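You operate a simulated robot arm through the tools that you are given. There is no shell and no other tool.

The job below is to be done with a simulated robot arm. You get a single attempt, and the scene is never put back.

## Task
Shut the red valve, bleed the line through the nozzle, park the hose.
Fine: blue valve open to bleed till the gauge reads zero, then shut; coupler on the black peg.
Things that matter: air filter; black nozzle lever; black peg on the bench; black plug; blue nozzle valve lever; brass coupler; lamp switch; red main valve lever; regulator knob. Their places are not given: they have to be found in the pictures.

Only the result counts: the job must be done as asked and must still hold three seconds after the hand-in. Knocking over, shifting, dropping, spilling or breaking anything else fails it.

## Robot
A 7-joint arm with a three-finger gripper, fixed in place. Base frame: the origin is at the foot of the arm, x ahead of it, y to its left, z up; the work surface is at about z = 860. Readings come in mm, degrees, newtons and seconds.
Its first joint turns from -166.0 to 166.0 degrees. Payload 2.69 kg.
The tool frame sits at the grasp point between the pads (the TCP): z along the fingers, y along the line on which they close. The tips reach 30 mm beyond it. The gripper opens to 128 mm. The gripper's body begins 117 mm behind the TCP.
Orientation is that of the tool frame in the base frame, as a unit quaternion [w, x, y, z]. With the fingers straight down and closing along the base's y, the tool's x points along the base's -x, its y along +y and its z along -z.

## Interface
- The arm moves only by the tool arm_command. Its argument "moves" is a list of rows, each a list of 7 numbers: the shift along the tool's x, y, z in mm, then the turn, a rotation vector about the tool's x, y, z in degrees, then the gripper command, from -1 (shut) to 1 (fully open), values between in proportion. In form: [[dx, dy, dz, rx, ry, rz, jaw], ...]. A call has 1 to 20 rows; each row is the pose to reach, as a shift and turn from the pose commanded when the call began, along the tool's axes at that moment. A row lasts 0.2 s, in which the tool goes at most 50 mm and 8.6 degrees; a call with a longer step from one row to the next is refused whole, and so is a gripper value outside its range. Where a pose cannot be reached the arm comes as near as it can. A force on the tool above 40 N (or 10 N above the force at the start of the call, whichever is more), or a blocked arm, ends the call early, and 0.2 s more pass. The fingers move at their own pace and stop on an object; they squeeze with about 36 N. The grip force told is the motor's: it shows also when the fingers shut on nothing. Time passes only in rows, and 0.2 s behind the last, so rows that repeat a pose let the fingers close. It gives the time, the measured TCP pose, the force on the tool (base axes), the opening and the grip force at its end, in the units of the frame above (readings bear some noise), with the torque about the TCP (base axes, N m) and any sound that the robot's microphone picked up.
- Cameras (640 x 400 px; columns grow to the right, rows downward): "scene" is fixed at [48.6, -649.5, 1791.6]; the picture's right is [0.75, -0.66, 0.00], its down [-0.35, -0.40, -0.85] and it looks along [0.56, 0.64, -0.53] (base axes); focal length 357 px, centre (320, 200). "wrist" rides on the gripper at [58, 54, -131] in the tool frame; the picture's right is [-0.68, 0.74, 0.00], its down [-0.62, -0.57, -0.55] and it looks along [-0.40, -0.37, 0.84] (tool axes); focal length 234 px, centre (320, 200).
- get_image(camera): a new picture of that camera. It takes no simulated time.
- move_column(by): slides the trunk up (or, below 0, down) by that many mm; the arm rides with it, the base frame stays. It gives what a move gives, with no picture.
- pixel_to_xyz(camera, pixels): for up to 12 pixels [column, row] of the newest picture of that camera ("zoom" is the newest enlarged one), the place [x, y, z] in the base frame of the surface seen there, good to about 2 mm. It takes no simulated time.
- close_up(camera, box): a new picture of the part [left, top, right, bottom] of that camera's present view, enlarged. It takes no simulated time.
- job_done(): hands the job in; it is judged then, once.

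Leave the gripper open and the arm clear of the work at the hand-in unless told otherwise.

The tools are called after "Call:" by a JSON object that holds its "api" and its "payload". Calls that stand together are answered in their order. arm_command: Moves the arm, as the interface text tells. Its arguments: {"type":"object","properties":{"moves":{"type":"array","items":{"type":"array","items":{"type":"number"}}}},"required":["moves"]} The other tools are called the same way: move_column (by) slides the trunk up or down; get_image (camera) takes a picture; pixel_to_xyz (camera, pixels) gives the place of the surface under pixels of a picture; close_up (camera, box) takes an enlarged picture of a part of a camera's view; job_done () hands the job in.

At the start:

```text
time_s: 0.0
ee_pos: [553.1, 425.7, 1355.3]
ee_rot: [0.0, -0.001, 1.0, -0.001]
force: [-0.4, 0.7, 0.1]
torque: [0.01, -0.02, 0.03]
grip_width: 127.7
grip_force: 0.0
trunk travel left (down, up): [-150.0, 200.0]
```

scene: 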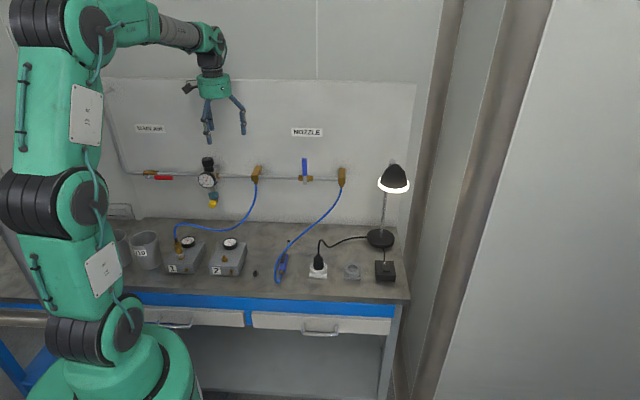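
wrist: 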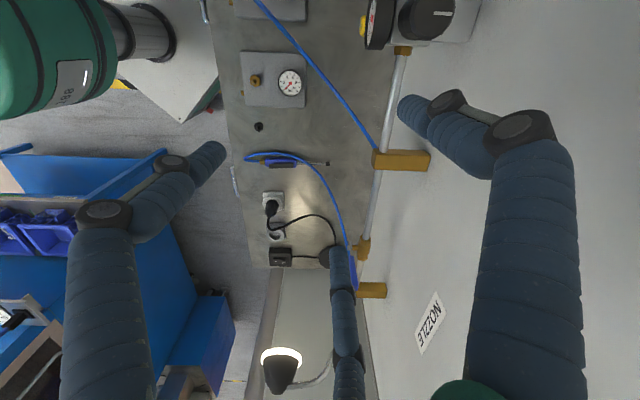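

I see the bench with a pipe along the back wall, a red lever at about (160,177), a gauge/regulator at (207,180), a blue lever at (304,170), and devices on the bench. I'll take enlarged pictures first to identify everything.

Call:
{"api": "close_up", "payload": {"camera": "scene", "box": [110, 110, 270, 210]}}

Call:
{"api": "close_up", "payload": {"camera": "scene", "box": [240, 110, 400, 210]}}

Call:
{"api": "close_up", "payload": {"camera": "scene", "box": [110, 200, 270, 300]}}

Call:
{"api": "close_up", "payload": {"camera": "scene", "box": [250, 200, 410, 300]}}

```text
4.00 times, centred on (190, 160) of scene
```

zoom: 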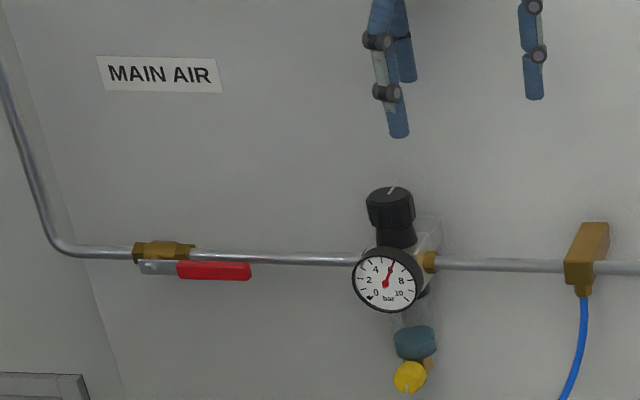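

```text
4.00 times, centred on (320, 160) of scene
```

zoom: 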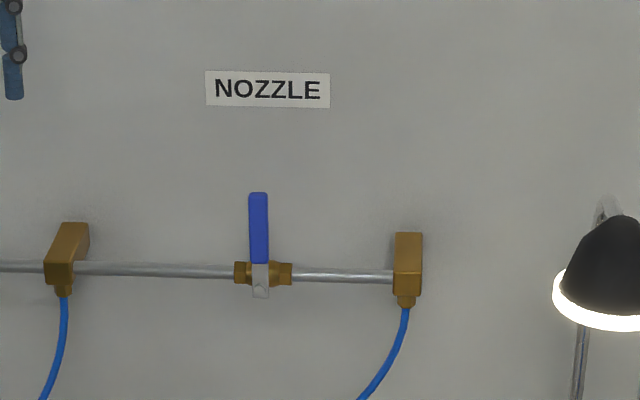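

```text
4.00 times, centred on (190, 250) of scene
```

zoom: 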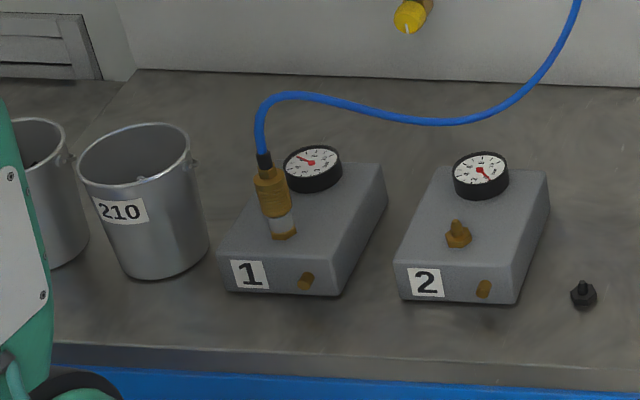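

```text
4.00 times, centred on (330, 250) of scene
```

zoom: 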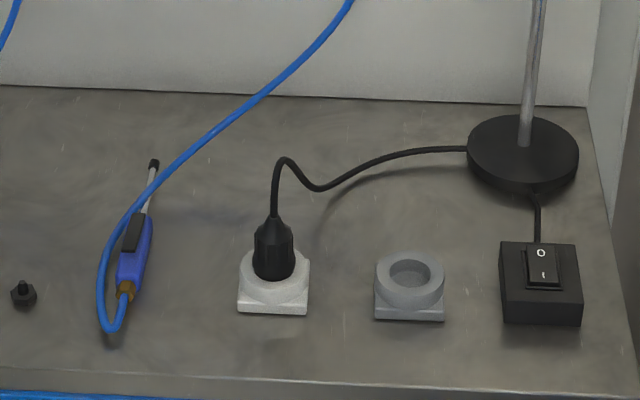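

Main air red lever lies along the pipe (open), the blue nozzle lever stands across the pipe (shut), the gauge reads about 6 bar. The brass coupler sits on box 1 and the black peg is at about (255,274). Now I'll measure places in the scene view.

Call:
{"api": "get_image", "payload": {"camera": "scene"}}

Call:
{"api": "pixel_to_xyz", "payload": {"camera": "scene", "pixels": [[147, 173], [151, 173], [156, 177], [164, 177], [171, 177], [207, 180], [207, 163], [304, 160], [304, 172], [305, 181], [256, 172], [342, 175]]}}

Call:
{"api": "pixel_to_xyz", "payload": {"camera": "scene", "pixels": [[178, 248], [180, 257], [176, 241], [255, 272], [255, 276], [230, 243], [188, 242], [224, 259], [284, 256], [282, 266], [288, 241], [262, 285]]}}

```text
taken
```

scene: 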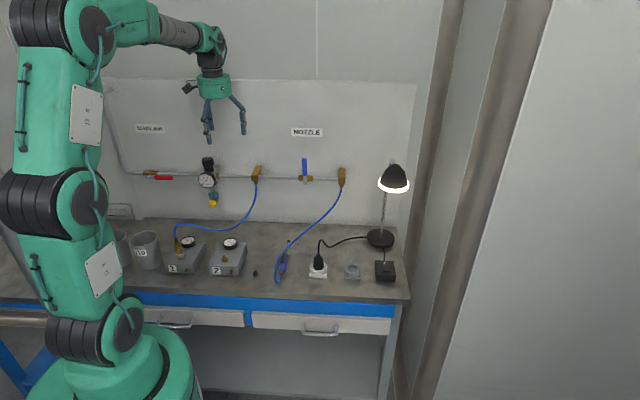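

```text
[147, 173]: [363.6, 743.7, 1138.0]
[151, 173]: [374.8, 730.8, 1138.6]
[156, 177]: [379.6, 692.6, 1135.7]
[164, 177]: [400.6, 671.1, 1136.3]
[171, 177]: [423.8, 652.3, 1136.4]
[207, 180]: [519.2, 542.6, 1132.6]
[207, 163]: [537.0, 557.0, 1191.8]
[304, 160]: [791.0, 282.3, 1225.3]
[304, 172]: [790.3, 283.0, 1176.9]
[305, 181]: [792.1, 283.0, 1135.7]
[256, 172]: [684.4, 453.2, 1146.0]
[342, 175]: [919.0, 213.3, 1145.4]
```

```text
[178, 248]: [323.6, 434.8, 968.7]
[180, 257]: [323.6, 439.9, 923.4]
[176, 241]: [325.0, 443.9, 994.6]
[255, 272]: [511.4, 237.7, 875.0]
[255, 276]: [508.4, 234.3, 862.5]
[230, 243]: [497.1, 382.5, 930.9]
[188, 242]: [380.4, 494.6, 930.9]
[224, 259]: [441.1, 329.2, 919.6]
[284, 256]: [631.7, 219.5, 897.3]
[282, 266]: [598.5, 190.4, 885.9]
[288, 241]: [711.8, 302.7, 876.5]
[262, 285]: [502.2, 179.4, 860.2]
```

Next I measure the wall plane, the pipe line and the peg more finely, using enlarged views.

Call:
{"api": "pixel_to_xyz", "payload": {"camera": "scene", "pixels": [[140, 150], [180, 150], [280, 150], [320, 150], [360, 150], [240, 178], [280, 179], [190, 178], [325, 179], [180, 177], [136, 174], [300, 200]]}}

Call:
{"api": "close_up", "payload": {"camera": "scene", "box": [130, 150, 210, 200]}}

Call:
{"api": "pixel_to_xyz", "payload": {"camera": "zoom", "pixels": [[120, 180], [175, 180], [120, 215], [150, 217], [190, 205], [190, 225], [235, 210], [235, 230], [330, 210], [330, 225], [300, 200], [400, 208]]}}

```text
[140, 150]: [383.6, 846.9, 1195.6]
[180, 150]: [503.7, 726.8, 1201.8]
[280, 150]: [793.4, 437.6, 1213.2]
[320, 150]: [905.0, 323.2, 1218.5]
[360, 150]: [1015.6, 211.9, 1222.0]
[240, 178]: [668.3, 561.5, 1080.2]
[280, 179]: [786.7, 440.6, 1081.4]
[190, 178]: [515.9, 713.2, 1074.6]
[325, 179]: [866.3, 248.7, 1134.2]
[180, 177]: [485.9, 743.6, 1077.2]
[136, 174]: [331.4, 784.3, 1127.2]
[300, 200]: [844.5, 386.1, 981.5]
```

```text
8.00 times, centred on (170, 175) of scene
```

zoom: 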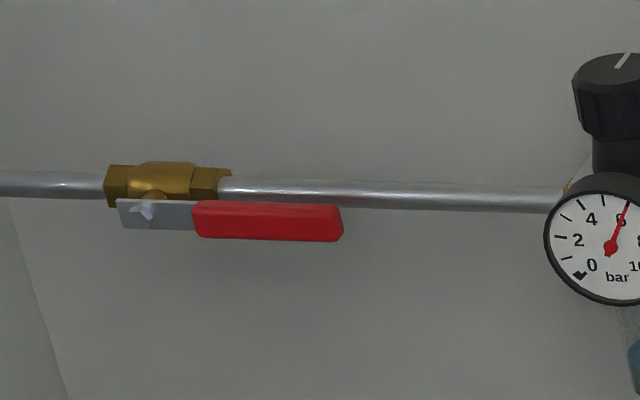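

```text
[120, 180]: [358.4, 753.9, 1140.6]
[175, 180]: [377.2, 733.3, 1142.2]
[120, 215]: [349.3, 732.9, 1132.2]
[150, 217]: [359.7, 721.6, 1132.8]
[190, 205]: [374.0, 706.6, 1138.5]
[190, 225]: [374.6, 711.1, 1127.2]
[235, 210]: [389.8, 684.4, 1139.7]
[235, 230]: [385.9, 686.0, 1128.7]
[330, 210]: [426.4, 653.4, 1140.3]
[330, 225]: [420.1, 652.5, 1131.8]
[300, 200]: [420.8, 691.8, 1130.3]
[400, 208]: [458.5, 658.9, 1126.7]
```

The wall plane is x+y≈1230, so its normal is (0.707,0.707,0), and the pipe runs along (0.707,-0.707,0) at z≈1132. The red lever pivot is near (359,722,1134) with its front face at depth ≈758. I'll turn the tool 45° about the vertical, closing the jaws, before tilting towards the wall.

Call:
{"api": "arm_command", "payload": {"moves": [[0, 0, 0, 0, 0, -7.5, -1], [0, 0, 0, 0, 0, -15, -1], [0, 0, 0, 0, 0, -22.5, -1], [0, 0, 0, 0, 0, -30, -1], [0, 0, 0, 0, 0, -37.5, -1], [0, 0, 0, 0, 0, -45, -1], [0, 0, 0, 0, 0, -45, -1]]}}

```text
time_s: 1.6
ee_pos: [552.5, 426.7, 1354.1]
ee_rot: [0.0, -0.384, 0.923, 0.0]
force: [0.9, 0.2, 0.7]
torque: [0.01, -0.01, 0.0]
grip_width: 2.3
grip_force: 31.4
trunk travel left (down, up): [-150.0, 200.0]
```

The turn worked. Now I tilt the tool 90° toward the wall while backing off 70 mm from the wall.

Call:
{"api": "arm_command", "payload": {"moves": [[6, 0, 0, 0, -7.5, 0, -1], [12, 0, 0, 0, -15, 0, -1], [18, 0, 0, 0, -22.5, 0, -1], [24, 0, 0, 0, -30, 0, -1], [30, 0, 0, 0, -37.5, 0, -1], [36, 0, 0, 0, -45, 0, -1], [42, 0, 0, 0, -52.5, 0, -1], [48, 0, 0, 0, -60, 0, -1], [54, 0, 0, 0, -67.5, 0, -1], [60, 0, 0, 0, -75, 0, -1], [66, 0, 0, 0, -82.5, 0, -1], [72, 0, 0, 0, -90, 0, -1], [72, 0, 0, 0, -90, 0, -1]]}}

Call:
{"api": "get_image", "payload": {"camera": "scene"}}

Call:
{"api": "get_image", "payload": {"camera": "wrist"}}

```text
time_s: 4.4
ee_pos: [502.4, 375.8, 1353.3]
ee_rot: [0.654, -0.27, 0.653, 0.271]
force: [-0.7, -0.8, -0.6]
torque: [-0.03, 0.04, -0.04]
grip_width: 2.1
grip_force: 31.2
out of reach, approached as far as the arm can: row 11
trunk travel left (down, up): [-150.0, 200.0]
```

```text
taken
```

scene: 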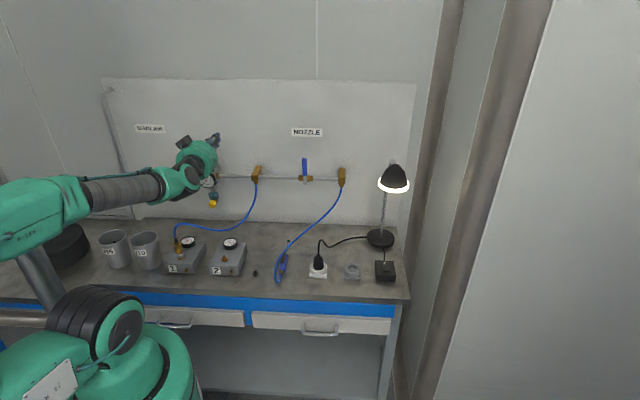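

```text
taken
```

wrist: 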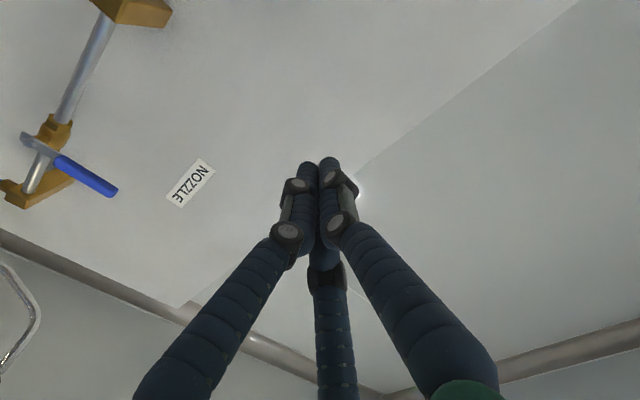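

The tool now points straight at the wall (orientation reads correct). The arm took a different elbow shape, so I'll look closely at the arm around (60,250) before moving on.

Call:
{"api": "close_up", "payload": {"camera": "scene", "box": [0, 140, 256, 300]}}

Call:
{"api": "pixel_to_xyz", "payload": {"camera": "scene", "pixels": [[65, 250], [40, 280], [80, 240], [20, 230], [70, 200], [125, 190], [180, 180], [205, 155], [90, 320], [113, 235], [145, 235], [30, 370]]}}

```text
2.50 times, centred on (128, 220) of scene
```

zoom: 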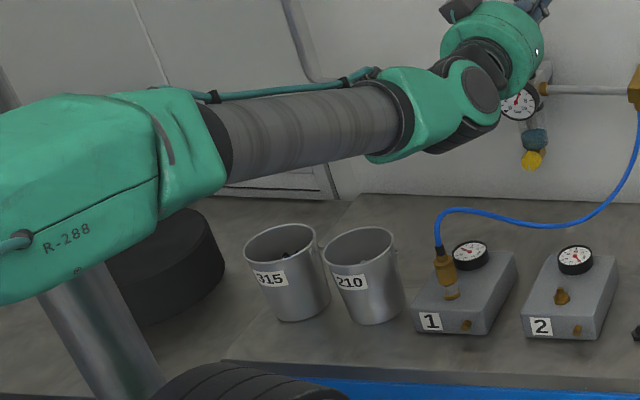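

```text
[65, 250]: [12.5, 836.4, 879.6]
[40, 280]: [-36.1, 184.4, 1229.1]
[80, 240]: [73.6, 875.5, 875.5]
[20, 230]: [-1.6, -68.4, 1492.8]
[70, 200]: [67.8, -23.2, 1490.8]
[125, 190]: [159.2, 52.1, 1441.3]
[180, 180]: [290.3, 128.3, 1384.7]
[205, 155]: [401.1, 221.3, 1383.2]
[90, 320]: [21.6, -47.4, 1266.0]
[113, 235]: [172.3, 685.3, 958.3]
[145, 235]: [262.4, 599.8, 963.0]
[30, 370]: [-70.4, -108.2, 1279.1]
```

The forearm rides at z≈1400–1490, well above the bench items, and the cans are untouched. Now I go left and down to a point in front of and just below the red lever (stay at depth ≈621, well in front of the wall).

Call:
{"api": "arm_command", "payload": {"moves": [[25, 26.5, 0, 0, 0, 0, -1], [50, 53, 0, 0, 0, 0, -1], [75, 79.5, 0, 0, 0, 0, -1], [100, 106, 0, 0, 0, 0, -1], [125, 132.5, 0, 0, 0, 0, -1], [150, 159, 0, 0, 0, 0, -1], [175, 186, 0, 0, 0, 0, -1], [200, 212.5, 0, 0, 0, 0, -1], [225, 239, 0, 0, 0, 0, -1], [248, 265.5, 0, 0, 0, 0, -1], [248, 265.5, 0, 0, 0, 0, -1]]}}

Call:
{"api": "get_image", "payload": {"camera": "scene"}}

Call:
{"api": "get_image", "payload": {"camera": "wrist"}}

```text
time_s: 6.8
ee_pos: [442.6, 434.4, 1137.8]
ee_rot: [0.628, -0.33, 0.633, 0.31]
force: [1.0, 0.8, 0.5]
torque: [0.02, -0.05, 0.03]
grip_width: 2.2
grip_force: 31.7
out of reach, approached as far as the arm can: row 2, 3, 4, 5, 6, 7, 8, 9, 10, 11
trunk travel left (down, up): [-150.0, 200.0]
```

```text
taken
```

scene: 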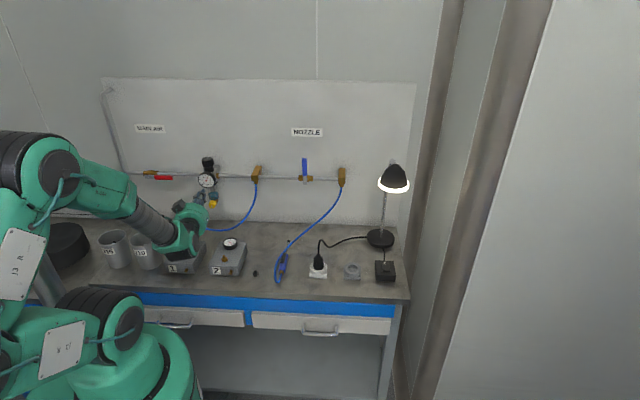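

```text
taken
```

wrist: 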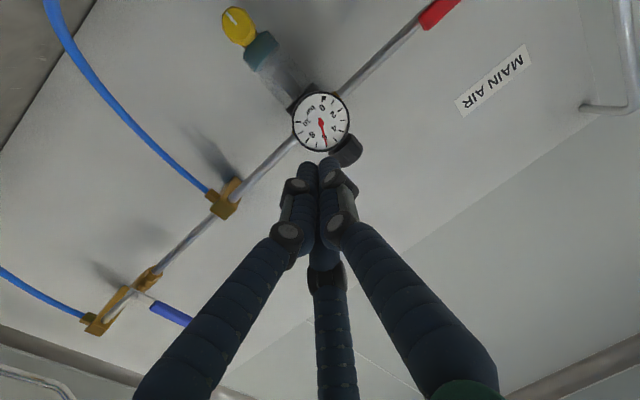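

The arm could not follow: it stopped at (443,434,1138), probably a wrist-bend limit with the shoulder so high. I'll back up by 200 mm first, then lower the trunk so that a level tool is easier to reach.

Call:
{"api": "arm_command", "payload": {"moves": [[-40, 0, 0, 0, 0, 0, -1], [-80, 0, 0, 0, 0, 0, -1], [-120, 0, 0, 0, 0, 0, -1], [-160, 0, 0, 0, 0, 0, -1], [-200, 0, 0, 0, 0, 0, -1], [-200, 0, 0, 0, 0, 0, -1]]}}

```text
time_s: 8.2
ee_pos: [442.5, 438.1, 1332.9]
ee_rot: [0.629, -0.328, 0.633, 0.31]
force: [-0.1, -0.3, 0.6]
torque: [0.0, 0.03, -0.03]
grip_width: 2.1
grip_force: 31.6
trunk travel left (down, up): [-150.0, 200.0]
```

The arm answers from the reached pose, now at z=1333. Now I lower the trunk by 150 mm; the tip will be near z=1183 and stay 100 mm in front of the gauge.

Call:
{"api": "move_column", "payload": {"by": -150}}

Call:
{"api": "get_image", "payload": {"camera": "scene"}}

```text
time_s: 9.9
ee_pos: [443.5, 438.9, 1184.2]
ee_rot: [0.63, -0.327, 0.633, 0.308]
force: [-0.2, 0.2, 0.6]
torque: [0.01, -0.02, 0.02]
grip_width: 2.2
grip_force: 31.2
trunk travel left (down, up): [0.0, 350.0]
```

```text
taken
```

scene: 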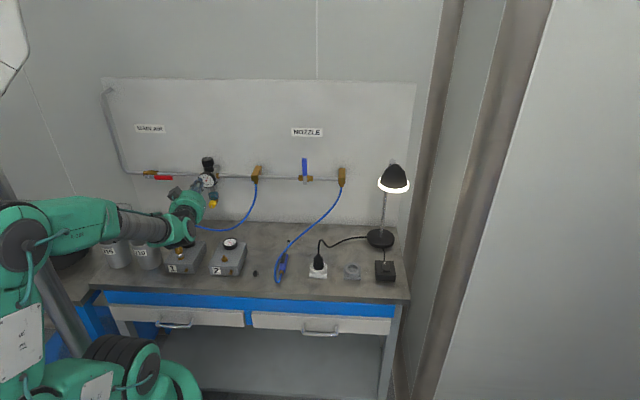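

The shoulder is now lower and nothing touched. I move left and down to the spot in front of and under the red lever, TCP about (314,563,1104).

Call:
{"api": "arm_command", "payload": {"moves": [[12.7, 30, 4, 0, 0, 0, -1], [25.3, 60, 8, 0, 0, 0, -1], [38, 90, 12, 0, 0, 0, -1], [50.7, 120, 16, 0, 0, 0, -1], [63.3, 150, 20, 0, 0, 0, -1], [76, 179.4, 24.4, 0, 0, 0, -1], [76, 179.4, 24.4, 0, 0, 0, -1]]}}

Call:
{"api": "get_image", "payload": {"camera": "scene"}}

Call:
{"api": "get_image", "payload": {"camera": "wrist"}}

```text
time_s: 11.6
ee_pos: [412.9, 459.5, 1157.8]
ee_rot: [0.627, -0.332, 0.632, 0.311]
force: [-0.3, 0.6, 0.5]
torque: [0.01, 0.01, 0.0]
grip_width: 2.1
grip_force: 31.5
out of reach, approached as far as the arm can: row 2, 3, 4, 5, 6, 7
trunk travel left (down, up): [0.0, 350.0]
```

```text
taken
```

scene: 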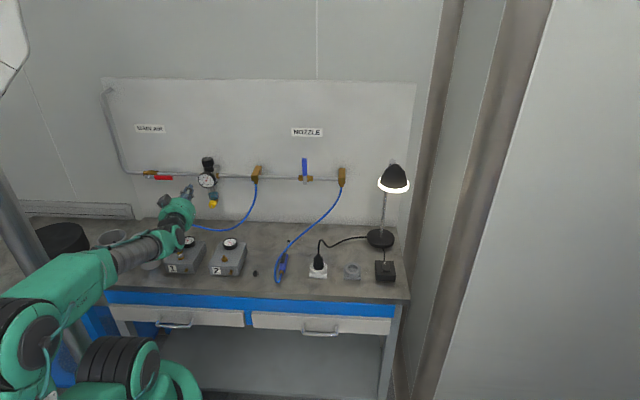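

```text
taken
```

wrist: 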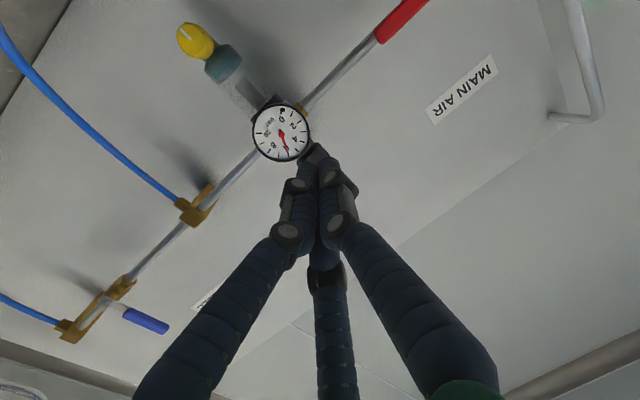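

Still limited: with the tool level this close, the wrist bend is at its stop. A tool sloping about 35° downward should do for pushing, so I pitch the tool down by 35° here, lifting 40 mm at the same time.

Call:
{"api": "arm_command", "payload": {"moves": [[-8, 0, 0, 0, 7, 0, -1], [-16, 0, 0, 0, 14, 0, -1], [-24, 0, 0, 0, 21, 0, -1], [-32, 0, 0, 0, 28, 0, -1], [-40, 0, 0, 0, 35, 0, -1], [-40, 0, 0, 0, 35, 0, -1]]}}

```text
time_s: 13.2
ee_pos: [401.9, 446.0, 1263.2]
ee_rot: [0.469, -0.393, 0.759, 0.224]
force: [-2.4, -3.0, 2.0]
torque: [-0.03, 0.02, -0.01]
grip_width: 2.3
grip_force: 32.0
trunk travel left (down, up): [0.0, 350.0]
stopped in row 6: the arm was blocked; the commanded pose is now the measured one
```

The call ended early with "arm blocked" and z=1263, higher than expected. I'll look at the scene before any further motion.

Call:
{"api": "get_image", "payload": {"camera": "scene"}}

Call:
{"api": "get_image", "payload": {"camera": "wrist"}}

```text
taken
```

scene: 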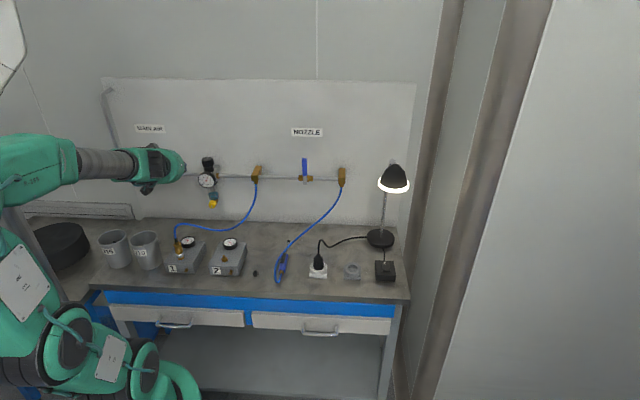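

```text
taken
```

wrist: 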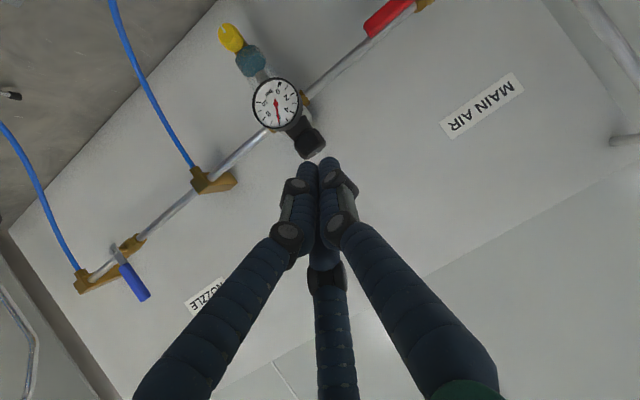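

Nothing on the bench has moved; the arm just swung its elbow to another shape, and the tool now slopes about 27° downward. I go on in small steps to a spot in front of the red lever, TCP about (356,605,1150).

Call:
{"api": "arm_command", "payload": {"moves": [[5, 13.4, 14, 0, 0, 0, -1], [10, 26.8, 28, 0, 0, 0, -1], [15, 40.2, 42, 0, 0, 0, -1], [20, 53.6, 56, 0, 0, 0, -1], [25, 67, 70, 0, 0, 0, -1], [30, 80.4, 84, 0, 0, 0, -1], [35, 93.8, 98, 0, 0, 0, -1], [40, 107.2, 112, 0, 0, 0, -1], [45, 120.6, 126, 0, 0, 0, -1], [50, 134, 140.6, 0, 0, 0, -1], [50, 134, 140.6, 0, 0, 0, -1]]}}

Call:
{"api": "get_image", "payload": {"camera": "scene"}}

Call:
{"api": "get_image", "payload": {"camera": "wrist"}}

```text
time_s: 15.6
ee_pos: [357.6, 609.5, 1141.5]
ee_rot: [0.464, -0.395, 0.761, 0.223]
force: [-0.3, 0.2, 0.4]
torque: [-0.03, 0.0, 0.02]
grip_width: 2.1
grip_force: 31.4
trunk travel left (down, up): [0.0, 350.0]
```

```text
taken
```

scene: 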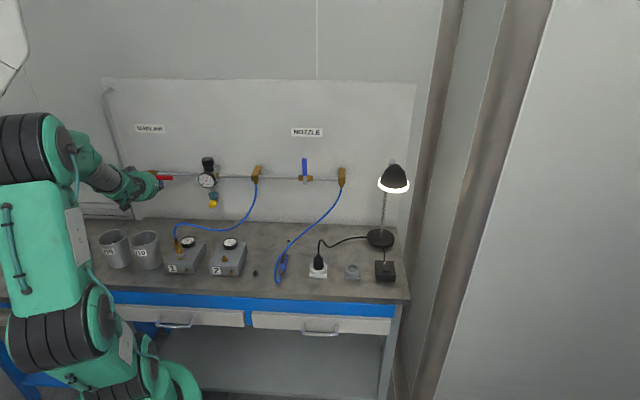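

```text
taken
```

wrist: 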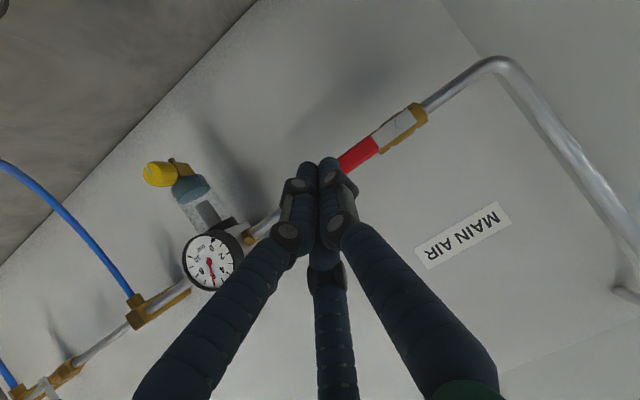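

The arm reached the spot in front of the red lever, with a fair wrist view of it at (358,153). I measure the lever from this nearer view.

Call:
{"api": "close_up", "payload": {"camera": "wrist", "box": [300, 80, 460, 180]}}

Call:
{"api": "pixel_to_xyz", "payload": {"camera": "zoom", "pixels": [[190, 310], [230, 290], [270, 265], [300, 245], [215, 270], [245, 320], [340, 200], [400, 170], [430, 150], [480, 130], [290, 220], [320, 270]]}}

```text
4.00 times, centred on (380, 130) of wrist
```

zoom: 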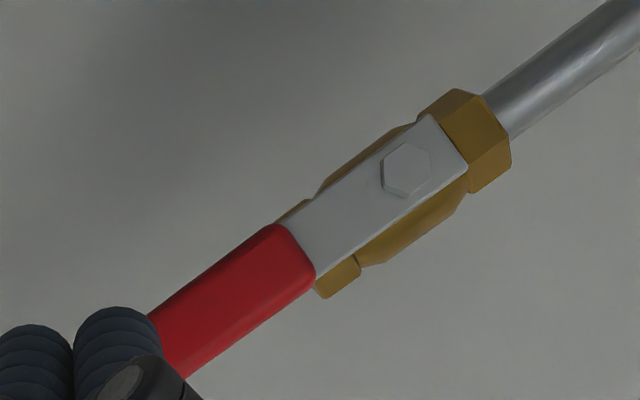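

```text
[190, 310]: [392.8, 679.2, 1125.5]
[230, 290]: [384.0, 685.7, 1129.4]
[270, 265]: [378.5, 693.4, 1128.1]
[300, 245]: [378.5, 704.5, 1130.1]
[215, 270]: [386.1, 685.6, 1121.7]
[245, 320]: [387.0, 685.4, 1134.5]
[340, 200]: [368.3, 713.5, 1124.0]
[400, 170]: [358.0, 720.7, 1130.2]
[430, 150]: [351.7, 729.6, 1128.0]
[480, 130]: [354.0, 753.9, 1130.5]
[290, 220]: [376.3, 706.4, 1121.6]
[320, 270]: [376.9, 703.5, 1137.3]
```

The pivot is at about (358,721,1130) and the lever's underside at z≈1121. I drop below the lever and then advance so that the fingertips reach just under it, not as far as the pipe.

Call:
{"api": "arm_command", "payload": {"moves": [[14.1, -1.5, 7.2, 0, 0, 0, -1], [28.2, -3.1, 14.3, 0, 0, 0, -1], [21.5, -5.4, 27, 0, 0, 0, -1], [14.8, -7.6, 39.7, 0, 0, 0, -1], [8.2, -9.8, 52.3, 0, 0, 0, -1], [1.5, -12.1, 65, 0, 0, 0, -1], [1.5, -12.1, 65, 0, 0, 0, -1]]}}

Call:
{"api": "close_up", "payload": {"camera": "scene", "box": [110, 140, 238, 220]}}

Call:
{"api": "get_image", "payload": {"camera": "wrist"}}

```text
time_s: 17.1
ee_pos: [402.2, 646.7, 1112.3]
ee_rot: [0.465, -0.394, 0.761, 0.222]
force: [-0.2, -0.4, -0.3]
torque: [0.0, -0.01, -0.04]
grip_width: 2.1
grip_force: 31.9
trunk travel left (down, up): [0.0, 350.0]
```

```text
5.00 times, centred on (174, 180) of scene
```

zoom: 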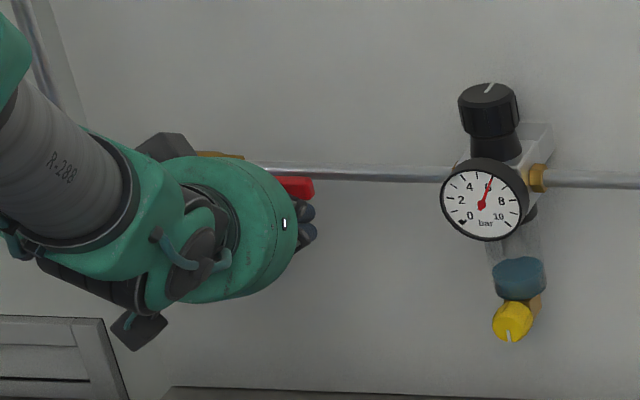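

```text
taken
```

wrist: 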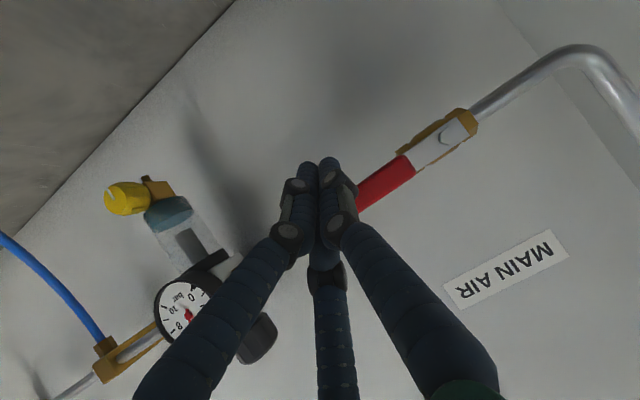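

The fingertips are under the red lever, no contact force. Now I push the lever up along its arc around the pivot, first to about 45°.

Call:
{"api": "arm_command", "payload": {"moves": [[-7.4, 1.1, -3.7, 0, 0, 0, -1], [-16.6, -0.5, -8.9, 0, 0, 0, -1], [-25.9, -1.7, -14, 0, 0, 0, -1], [-35.4, -0.6, -18.8, 0, 0, 0, -1], [-45, 1.1, -23.5, 0, 0, 0, -1], [-54.2, 4.8, -27.7, 0, 0, 0, -1], [-63.2, 9.2, -31.7, 0, 0, 0, -1], [-63.2, 9.2, -31.7, 0, 0, 0, -1]]}}

Call:
{"api": "get_image", "payload": {"camera": "wrist"}}

Call:
{"api": "close_up", "payload": {"camera": "scene", "box": [110, 140, 238, 220]}}

```text
time_s: 18.9
ee_pos: [394.6, 656.2, 1180.8]
ee_rot: [0.465, -0.394, 0.76, 0.223]
force: [-0.8, 0.2, -0.6]
torque: [-0.01, 0.0, 0.02]
grip_width: 2.2
grip_force: 31.5
trunk travel left (down, up): [0.0, 350.0]
```

```text
taken
```

wrist: 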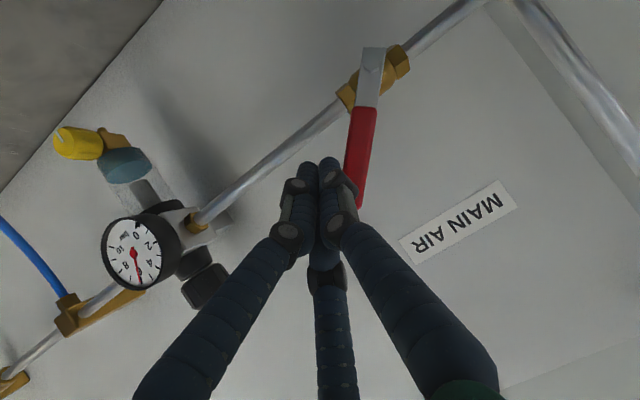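

```text
5.00 times, centred on (174, 180) of scene
```

zoom: 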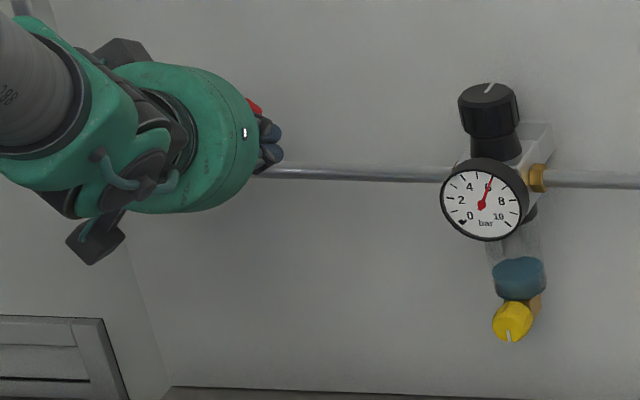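

The red lever follows and stands at about 45° now. I push the second half of the arc, to upright and a few mm beyond until it meets its stop.

Call:
{"api": "arm_command", "payload": {"moves": [[-8, 6.2, -3.2, 0, 0, 0, -1], [-16, 12.9, -6.1, 0, 0, 0, -1], [-22.6, 21.1, -8.2, 0, 0, 0, -1], [-28.8, 29.8, -9.9, 0, 0, 0, -1], [-33.3, 39.5, -10.6, 0, 0, 0, -1], [-37.4, 49.4, -10.9, 0, 0, 0, -1], [-37.6, 52.4, -10.5, 0, 0, 0, -1], [-37.6, 52.4, -10.5, 0, 0, 0, -1]]}}

Call:
{"api": "get_image", "payload": {"camera": "wrist"}}

Call:
{"api": "close_up", "payload": {"camera": "scene", "box": [110, 120, 238, 200]}}

```text
time_s: 20.6
ee_pos: [361.1, 689.2, 1215.0]
ee_rot: [0.466, -0.391, 0.763, 0.219]
force: [7.9, -9.4, -0.5]
torque: [-0.01, -0.2, -0.19]
grip_width: 2.0
grip_force: 31.6
trunk travel left (down, up): [0.0, 350.0]
stopped in row 8: the force on the tool passed its limit at 43 N (the readings are from after the stop); the commanded pose is now the measured one
```

```text
taken
```

wrist: 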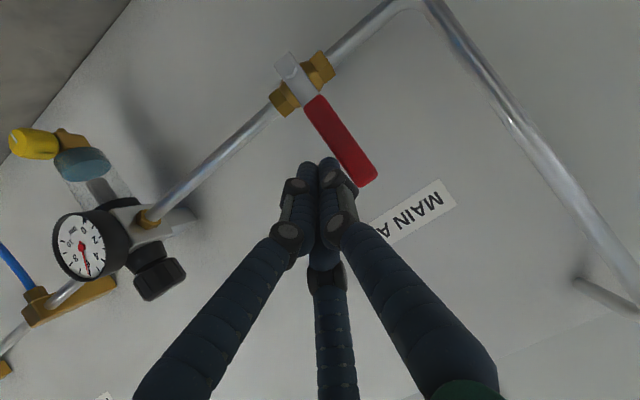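

```text
5.00 times, centred on (174, 160) of scene
```

zoom: 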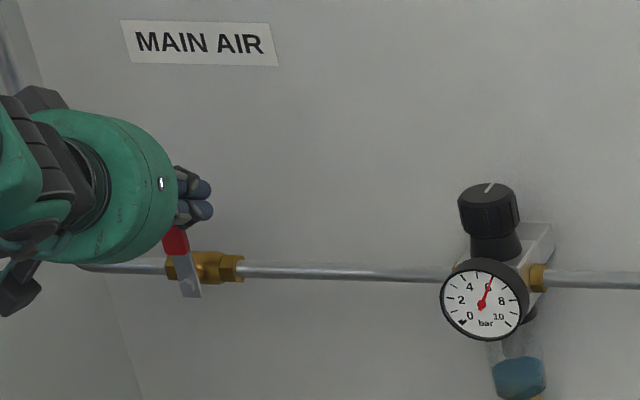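

The push met the stop (43 N). I check the lever's angle by measuring points along it.

Call:
{"api": "pixel_to_xyz", "payload": {"camera": "wrist", "pixels": [[290, 70], [297, 82], [318, 105], [340, 138], [365, 172], [310, 110], [355, 178], [325, 100], [374, 168], [286, 60]]}}

Call:
{"api": "close_up", "payload": {"camera": "wrist", "box": [240, 30, 400, 130]}}

```text
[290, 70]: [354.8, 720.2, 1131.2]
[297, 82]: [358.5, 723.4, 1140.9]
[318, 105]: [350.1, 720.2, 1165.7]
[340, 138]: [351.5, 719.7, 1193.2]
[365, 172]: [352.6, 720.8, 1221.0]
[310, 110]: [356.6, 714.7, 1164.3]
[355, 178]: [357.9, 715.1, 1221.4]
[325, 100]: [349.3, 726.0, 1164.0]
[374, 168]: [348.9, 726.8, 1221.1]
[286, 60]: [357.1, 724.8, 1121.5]
```

```text
4.00 times, centred on (320, 80) of wrist
```

zoom: 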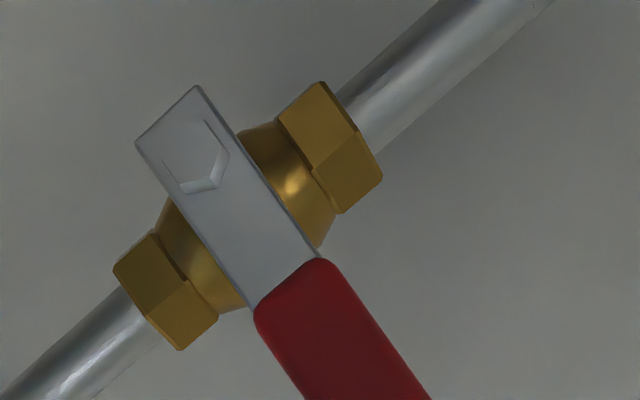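

The red lever stands upright (both ends at the same place along the wall), so the main air is shut. I slide the fingers off to the right and back away from the wall; meanwhile I measure the lamp, the blocks and the blue lever.

Call:
{"api": "arm_command", "payload": {"moves": [[1, -9.9, -1.2, 0, 0, 0, -1], [14.8, -5.2, -27.4, 0, 0, 0, -1], [28.6, -0.6, -53.6, 0, 0, 0, -1], [42.5, 4.1, -79.9, 0, 0, 0, -1], [42.5, 4.1, -79.9, 0, 0, 0, -1]]}}

Call:
{"api": "get_image", "payload": {"camera": "scene"}}

Call:
{"api": "pixel_to_xyz", "payload": {"camera": "scene", "pixels": [[393, 172], [393, 187], [380, 186], [408, 186], [385, 215], [380, 238], [342, 170], [337, 200], [325, 215], [300, 238], [340, 186], [304, 162]]}}

Call:
{"api": "close_up", "payload": {"camera": "scene", "box": [110, 120, 238, 200]}}

```text
time_s: 21.8
ee_pos: [300.1, 619.3, 1214.4]
ee_rot: [0.466, -0.392, 0.762, 0.219]
force: [-1.2, 0.5, 0.7]
torque: [-0.03, 0.02, -0.03]
grip_width: 2.1
grip_force: 31.7
trunk travel left (down, up): [0.0, 350.0]
```

```text
taken
```

scene: 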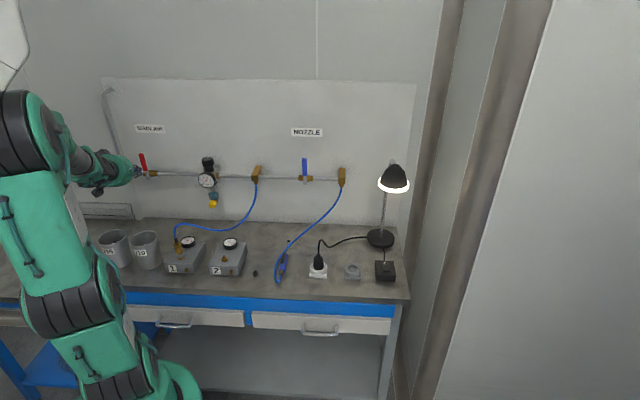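

```text
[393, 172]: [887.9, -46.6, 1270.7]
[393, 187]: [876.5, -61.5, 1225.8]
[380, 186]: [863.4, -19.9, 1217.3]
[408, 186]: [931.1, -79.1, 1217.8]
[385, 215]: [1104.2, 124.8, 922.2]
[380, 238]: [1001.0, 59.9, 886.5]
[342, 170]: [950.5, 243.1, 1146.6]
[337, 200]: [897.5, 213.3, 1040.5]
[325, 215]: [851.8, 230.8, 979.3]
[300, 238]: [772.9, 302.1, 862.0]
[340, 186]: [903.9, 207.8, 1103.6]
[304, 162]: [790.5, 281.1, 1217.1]
```

```text
5.00 times, centred on (174, 160) of scene
```

zoom: 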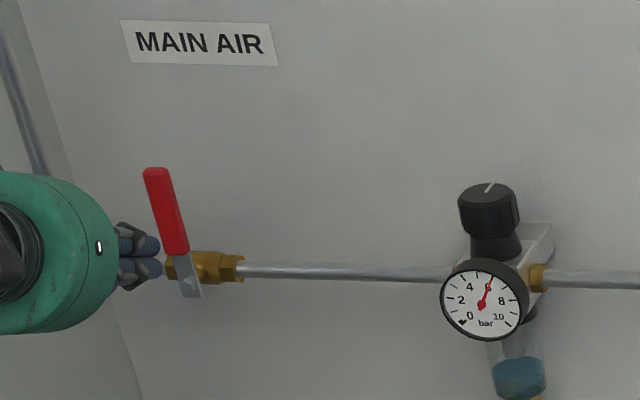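

Red is clearly shut; the gauge still shows about 6 bar trapped. Next I travel right along the wall (staying about 100 mm in front of the regulator) to the left side of the blue lever, turning the heading by 10° to face the wall squarely.

Call:
{"api": "arm_command", "payload": {"moves": [[2.5, -30.2, -3.7, 0.5, 0, 0.26, -1], [4.9, -60.5, -7.5, 1, 0, 0.5, -1], [7.4, -90.7, -11.2, 1.5, 0, 0.8, -1], [9.8, -120.9, -14.9, 2, 0.1, 1, -1], [12.3, -151.1, -18.7, 2.4, 0.1, 1.3, -1], [14.7, -181.4, -22.4, 2.9, 0.1, 1.6, -1], [17.2, -211.6, -26.1, 3.4, 0.1, 1.8, -1], [19.6, -241.8, -29.9, 3.9, 0.1, 2.1, -1], [22.1, -272.1, -33.6, 4.4, 0.2, 2.4, -1], [24.5, -302.3, -37.3, 4.9, 0.2, 2.6, -1], [27, -332.5, -41.1, 5.4, 0.2, 2.9, -1], [29.4, -362.7, -44.8, 5.9, 0.2, 3.1, -1], [31.9, -393, -48.5, 6.4, 0.2, 3.4, -1], [34.3, -423.2, -52.3, 6.8, 0.2, 3.7, -1], [36.8, -453.4, -56, 7.3, 0.3, 3.9, -1], [39.2, -483.6, -59.7, 7.8, 0.3, 4.2, -1], [41.7, -513.9, -63.5, 8.3, 0.3, 4.4, -1], [44.1, -544.1, -67.2, 8.8, 0.3, 4.7, -1], [44.1, -544.1, -67.2, 8.8, 0.3, 4.7, -1]]}}

Call:
{"api": "get_image", "payload": {"camera": "scene"}}

Call:
{"api": "get_image", "payload": {"camera": "wrist"}}

```text
time_s: 25.8
ee_pos: [691.6, 234.3, 1224.0]
ee_rot: [0.483, -0.325, 0.793, 0.178]
force: [-0.4, 0.0, 0.5]
torque: [0.01, 0.01, 0.04]
grip_width: 2.0
grip_force: 31.7
trunk travel left (down, up): [0.0, 350.0]
```

```text
taken
```

scene: 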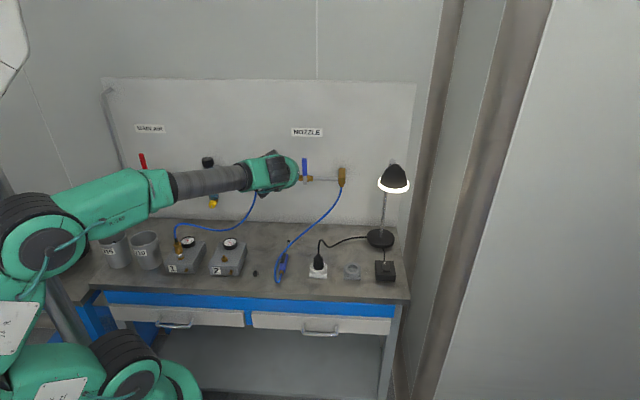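

```text
taken
```

wrist: 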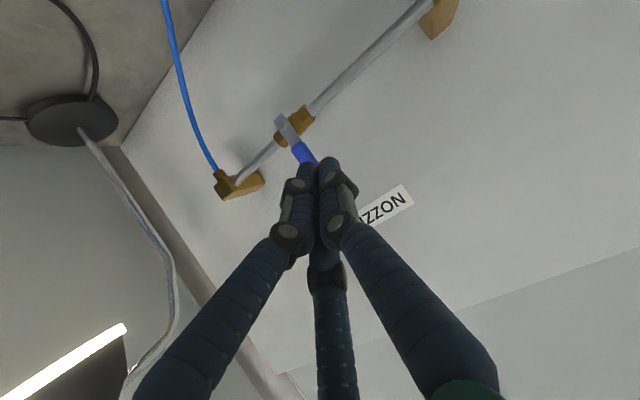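

I'm to the left of and in front of the blue lever (TCP 692,234,1224). I advance straight to the wall until the tips lie beside the lever, with about 15 mm gap to it.

Call:
{"api": "arm_command", "payload": {"moves": [[-9.5, 0.6, 19.7, 0, 0, 0, -1], [-19, 1.2, 39.3, 0, 0, 0, -1], [-28.4, 1.9, 59, 0, 0, 0, -1], [-37.9, 2.5, 78.6, 0, 0, 0, -1], [-37.9, 2.5, 78.6, 0, 0, 0, -1]]}}

Call:
{"api": "get_image", "payload": {"camera": "wrist"}}

Call:
{"api": "close_up", "payload": {"camera": "scene", "box": [240, 120, 368, 200]}}

```text
time_s: 27.0
ee_pos: [751.1, 296.5, 1221.3]
ee_rot: [0.483, -0.325, 0.793, 0.178]
force: [0.4, -0.6, 0.3]
torque: [0.05, 0.01, 0.02]
grip_width: 2.1
grip_force: 31.3
trunk travel left (down, up): [0.0, 350.0]
```

```text
taken
```

wrist: 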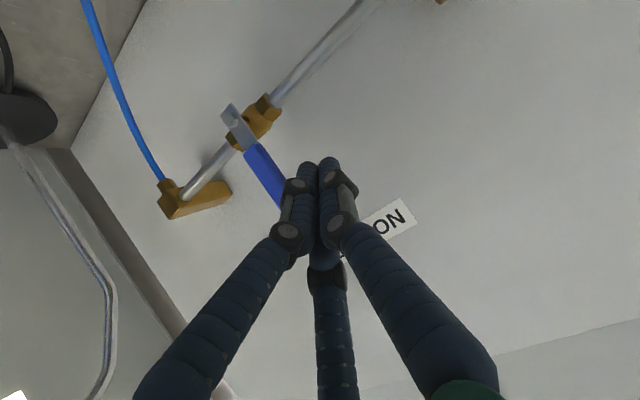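

```text
5.00 times, centred on (304, 160) of scene
```

zoom: 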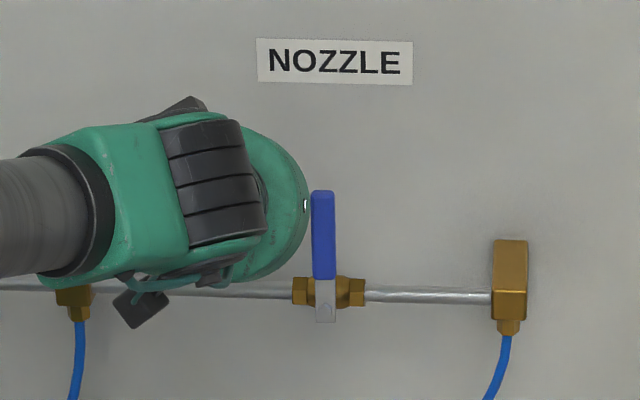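

The tips are level beside the blue lever on its left. Now I push it to the right and down along its arc, to lie along the pipe (open).

Call:
{"api": "arm_command", "payload": {"moves": [[0.3, -19, 0.6, 0, 0, 0, -1], [-0.6, -30, 0.5, 0, 0, 0, -1], [-1.3, -40.3, 0.4, 0, 0, 0, -1], [0, -50.9, 1.4, 0, 0, 0, -1], [2, -61.4, 2.8, 0, 0, 0, -1], [5.7, -71.3, 5, 0, 0, 0, -1], [10.1, -80.8, 7.7, 0, 0, 0, -1], [15.8, -89.3, 11, 0, 0, 0, -1], [22.2, -97, 14.7, 0, 0, 0, -1], [29.7, -103.4, 18.9, 0, 0, 0, -1], [37.8, -109, 23.3, 0, 0, 0, -1], [46.5, -113, 28.1, 0, 0, 0, -1], [55.6, -116, 33, 0, 0, 0, -1], [59.2, -116.3, 34.9, 0, 0, 0, -1], [59.2, -116.3, 34.9, 0, 0, 0, -1]]}}

Call:
{"api": "get_image", "payload": {"camera": "wrist"}}

Call:
{"api": "get_image", "payload": {"camera": "scene"}}

```text
time_s: 30.2
ee_pos: [835.6, 208.9, 1158.8]
ee_rot: [0.484, -0.324, 0.793, 0.178]
force: [-2.8, -3.4, 8.9]
torque: [0.09, -0.02, 0.0]
grip_width: 6.1
grip_force: 31.4
trunk travel left (down, up): [0.0, 350.0]
```

```text
taken
```

wrist: 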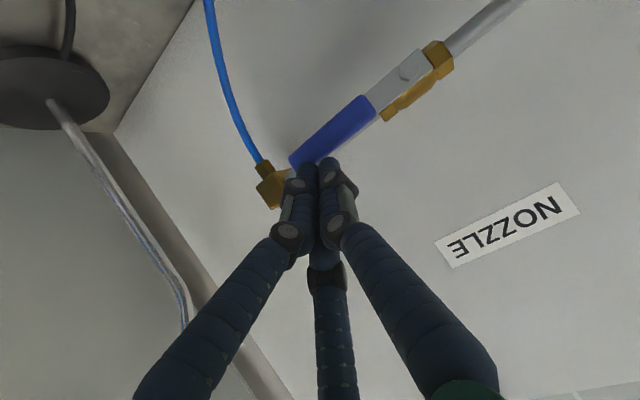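

```text
taken
```

scene: 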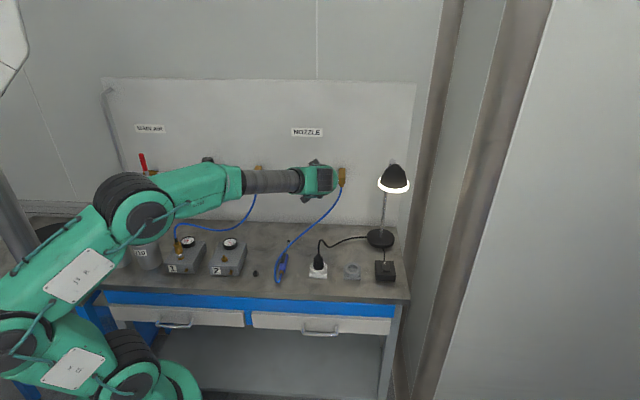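

The blue lever now lies roughly along the pipe (force about 9 N at the end). No hiss was reported. I measure its angle.

Call:
{"api": "pixel_to_xyz", "payload": {"camera": "wrist", "pixels": [[405, 75], [420, 65], [365, 110], [340, 130], [310, 155], [330, 125], [350, 135], [375, 100], [395, 80]]}}

Call:
{"api": "close_up", "payload": {"camera": "wrist", "box": [260, 30, 460, 180]}}

```text
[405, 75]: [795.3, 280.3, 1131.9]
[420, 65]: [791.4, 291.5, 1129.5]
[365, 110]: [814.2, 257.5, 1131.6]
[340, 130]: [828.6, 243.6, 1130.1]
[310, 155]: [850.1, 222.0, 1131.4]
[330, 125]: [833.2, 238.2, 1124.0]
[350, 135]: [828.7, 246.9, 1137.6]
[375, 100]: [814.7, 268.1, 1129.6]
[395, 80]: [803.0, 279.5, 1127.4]
```

```text
2.67 times, centred on (360, 105) of wrist
```

zoom: 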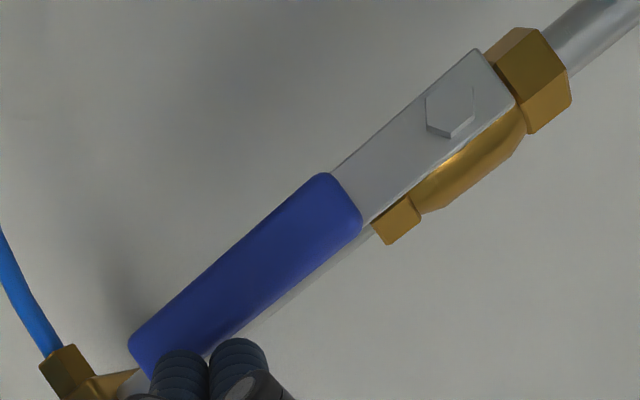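

The blue lever lies level along the pipe, so that branch is open. I lift off it and back away 100 mm, then look at the gauge and the nozzle.

Call:
{"api": "arm_command", "payload": {"moves": [[-8.8, -0.3, -4.7, 0, 0, 0, -1], [3, -1, -26.7, 0, 0, 0, -1], [14.7, -1.7, -48.8, 0, 0, 0, -1], [26.4, -2.3, -70.8, 0, 0, 0, -1], [38.2, -3, -92.9, 0, 0, 0, -1], [38.2, -3, -92.9, 0, 0, 0, -1]]}}

Call:
{"api": "get_image", "payload": {"camera": "scene"}}

Call:
{"api": "get_image", "payload": {"camera": "wrist"}}

```text
time_s: 31.6
ee_pos: [768.6, 140.1, 1162.8]
ee_rot: [0.483, -0.325, 0.793, 0.178]
force: [-0.8, -1.5, 0.1]
torque: [-0.06, -0.01, 0.0]
grip_width: 2.2
grip_force: 31.5
trunk travel left (down, up): [0.0, 350.0]
```

```text
taken
```

scene: 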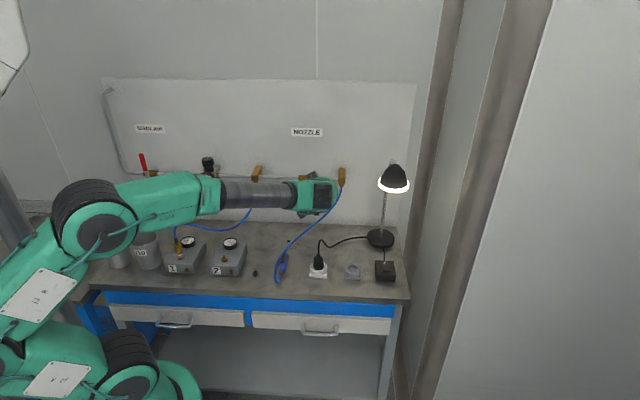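

```text
taken
```

wrist: 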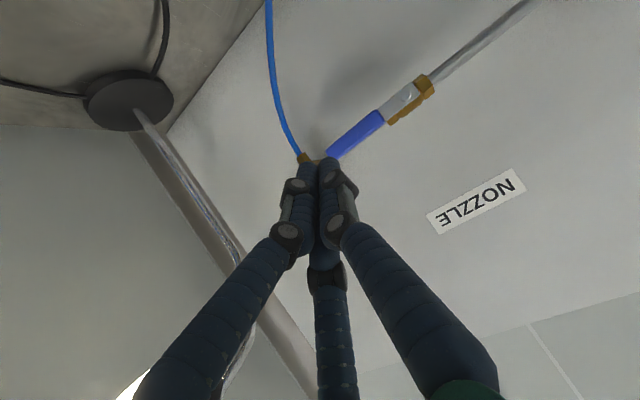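

The blue lever stays open. The forearm hides the gauge, so I raise the trunk 150 mm back to its first height, then look again.

Call:
{"api": "move_column", "payload": {"by": 150}}

Call:
{"api": "get_image", "payload": {"camera": "scene"}}

Call:
{"api": "close_up", "payload": {"camera": "scene", "box": [167, 150, 247, 200]}}

Call:
{"api": "close_up", "payload": {"camera": "scene", "box": [240, 225, 320, 290]}}

```text
time_s: 33.3
ee_pos: [766.7, 138.9, 1314.0]
ee_rot: [0.483, -0.325, 0.794, 0.179]
force: [0.1, 0.5, -0.1]
torque: [-0.01, -0.01, 0.0]
grip_width: 2.3
grip_force: 31.1
trunk travel left (down, up): [-150.0, 200.0]
```

```text
taken
```

scene: 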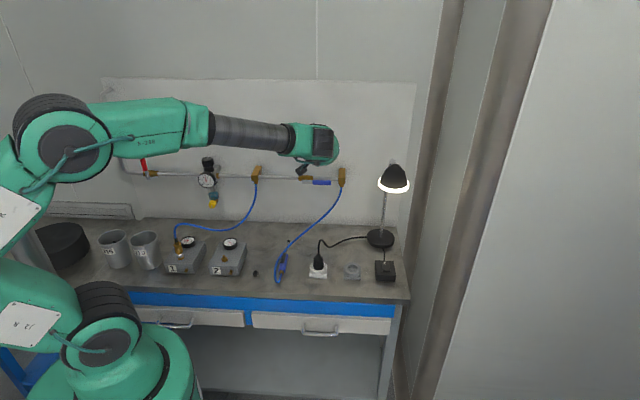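

```text
8.00 times, centred on (207, 175) of scene
```

zoom: 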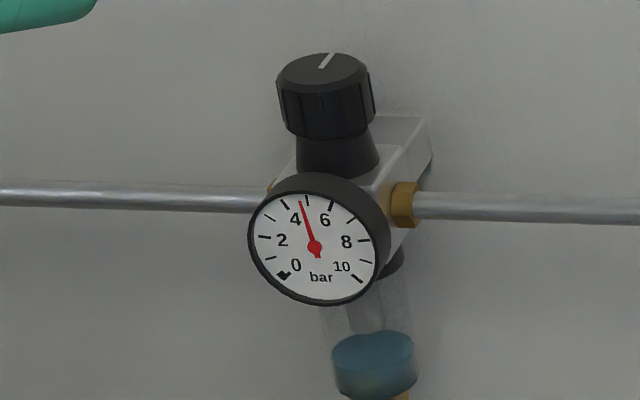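

```text
6.15 times, centred on (280, 258) of scene
```

zoom: 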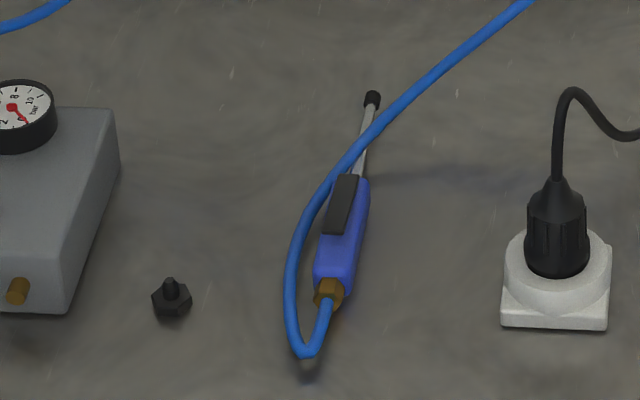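

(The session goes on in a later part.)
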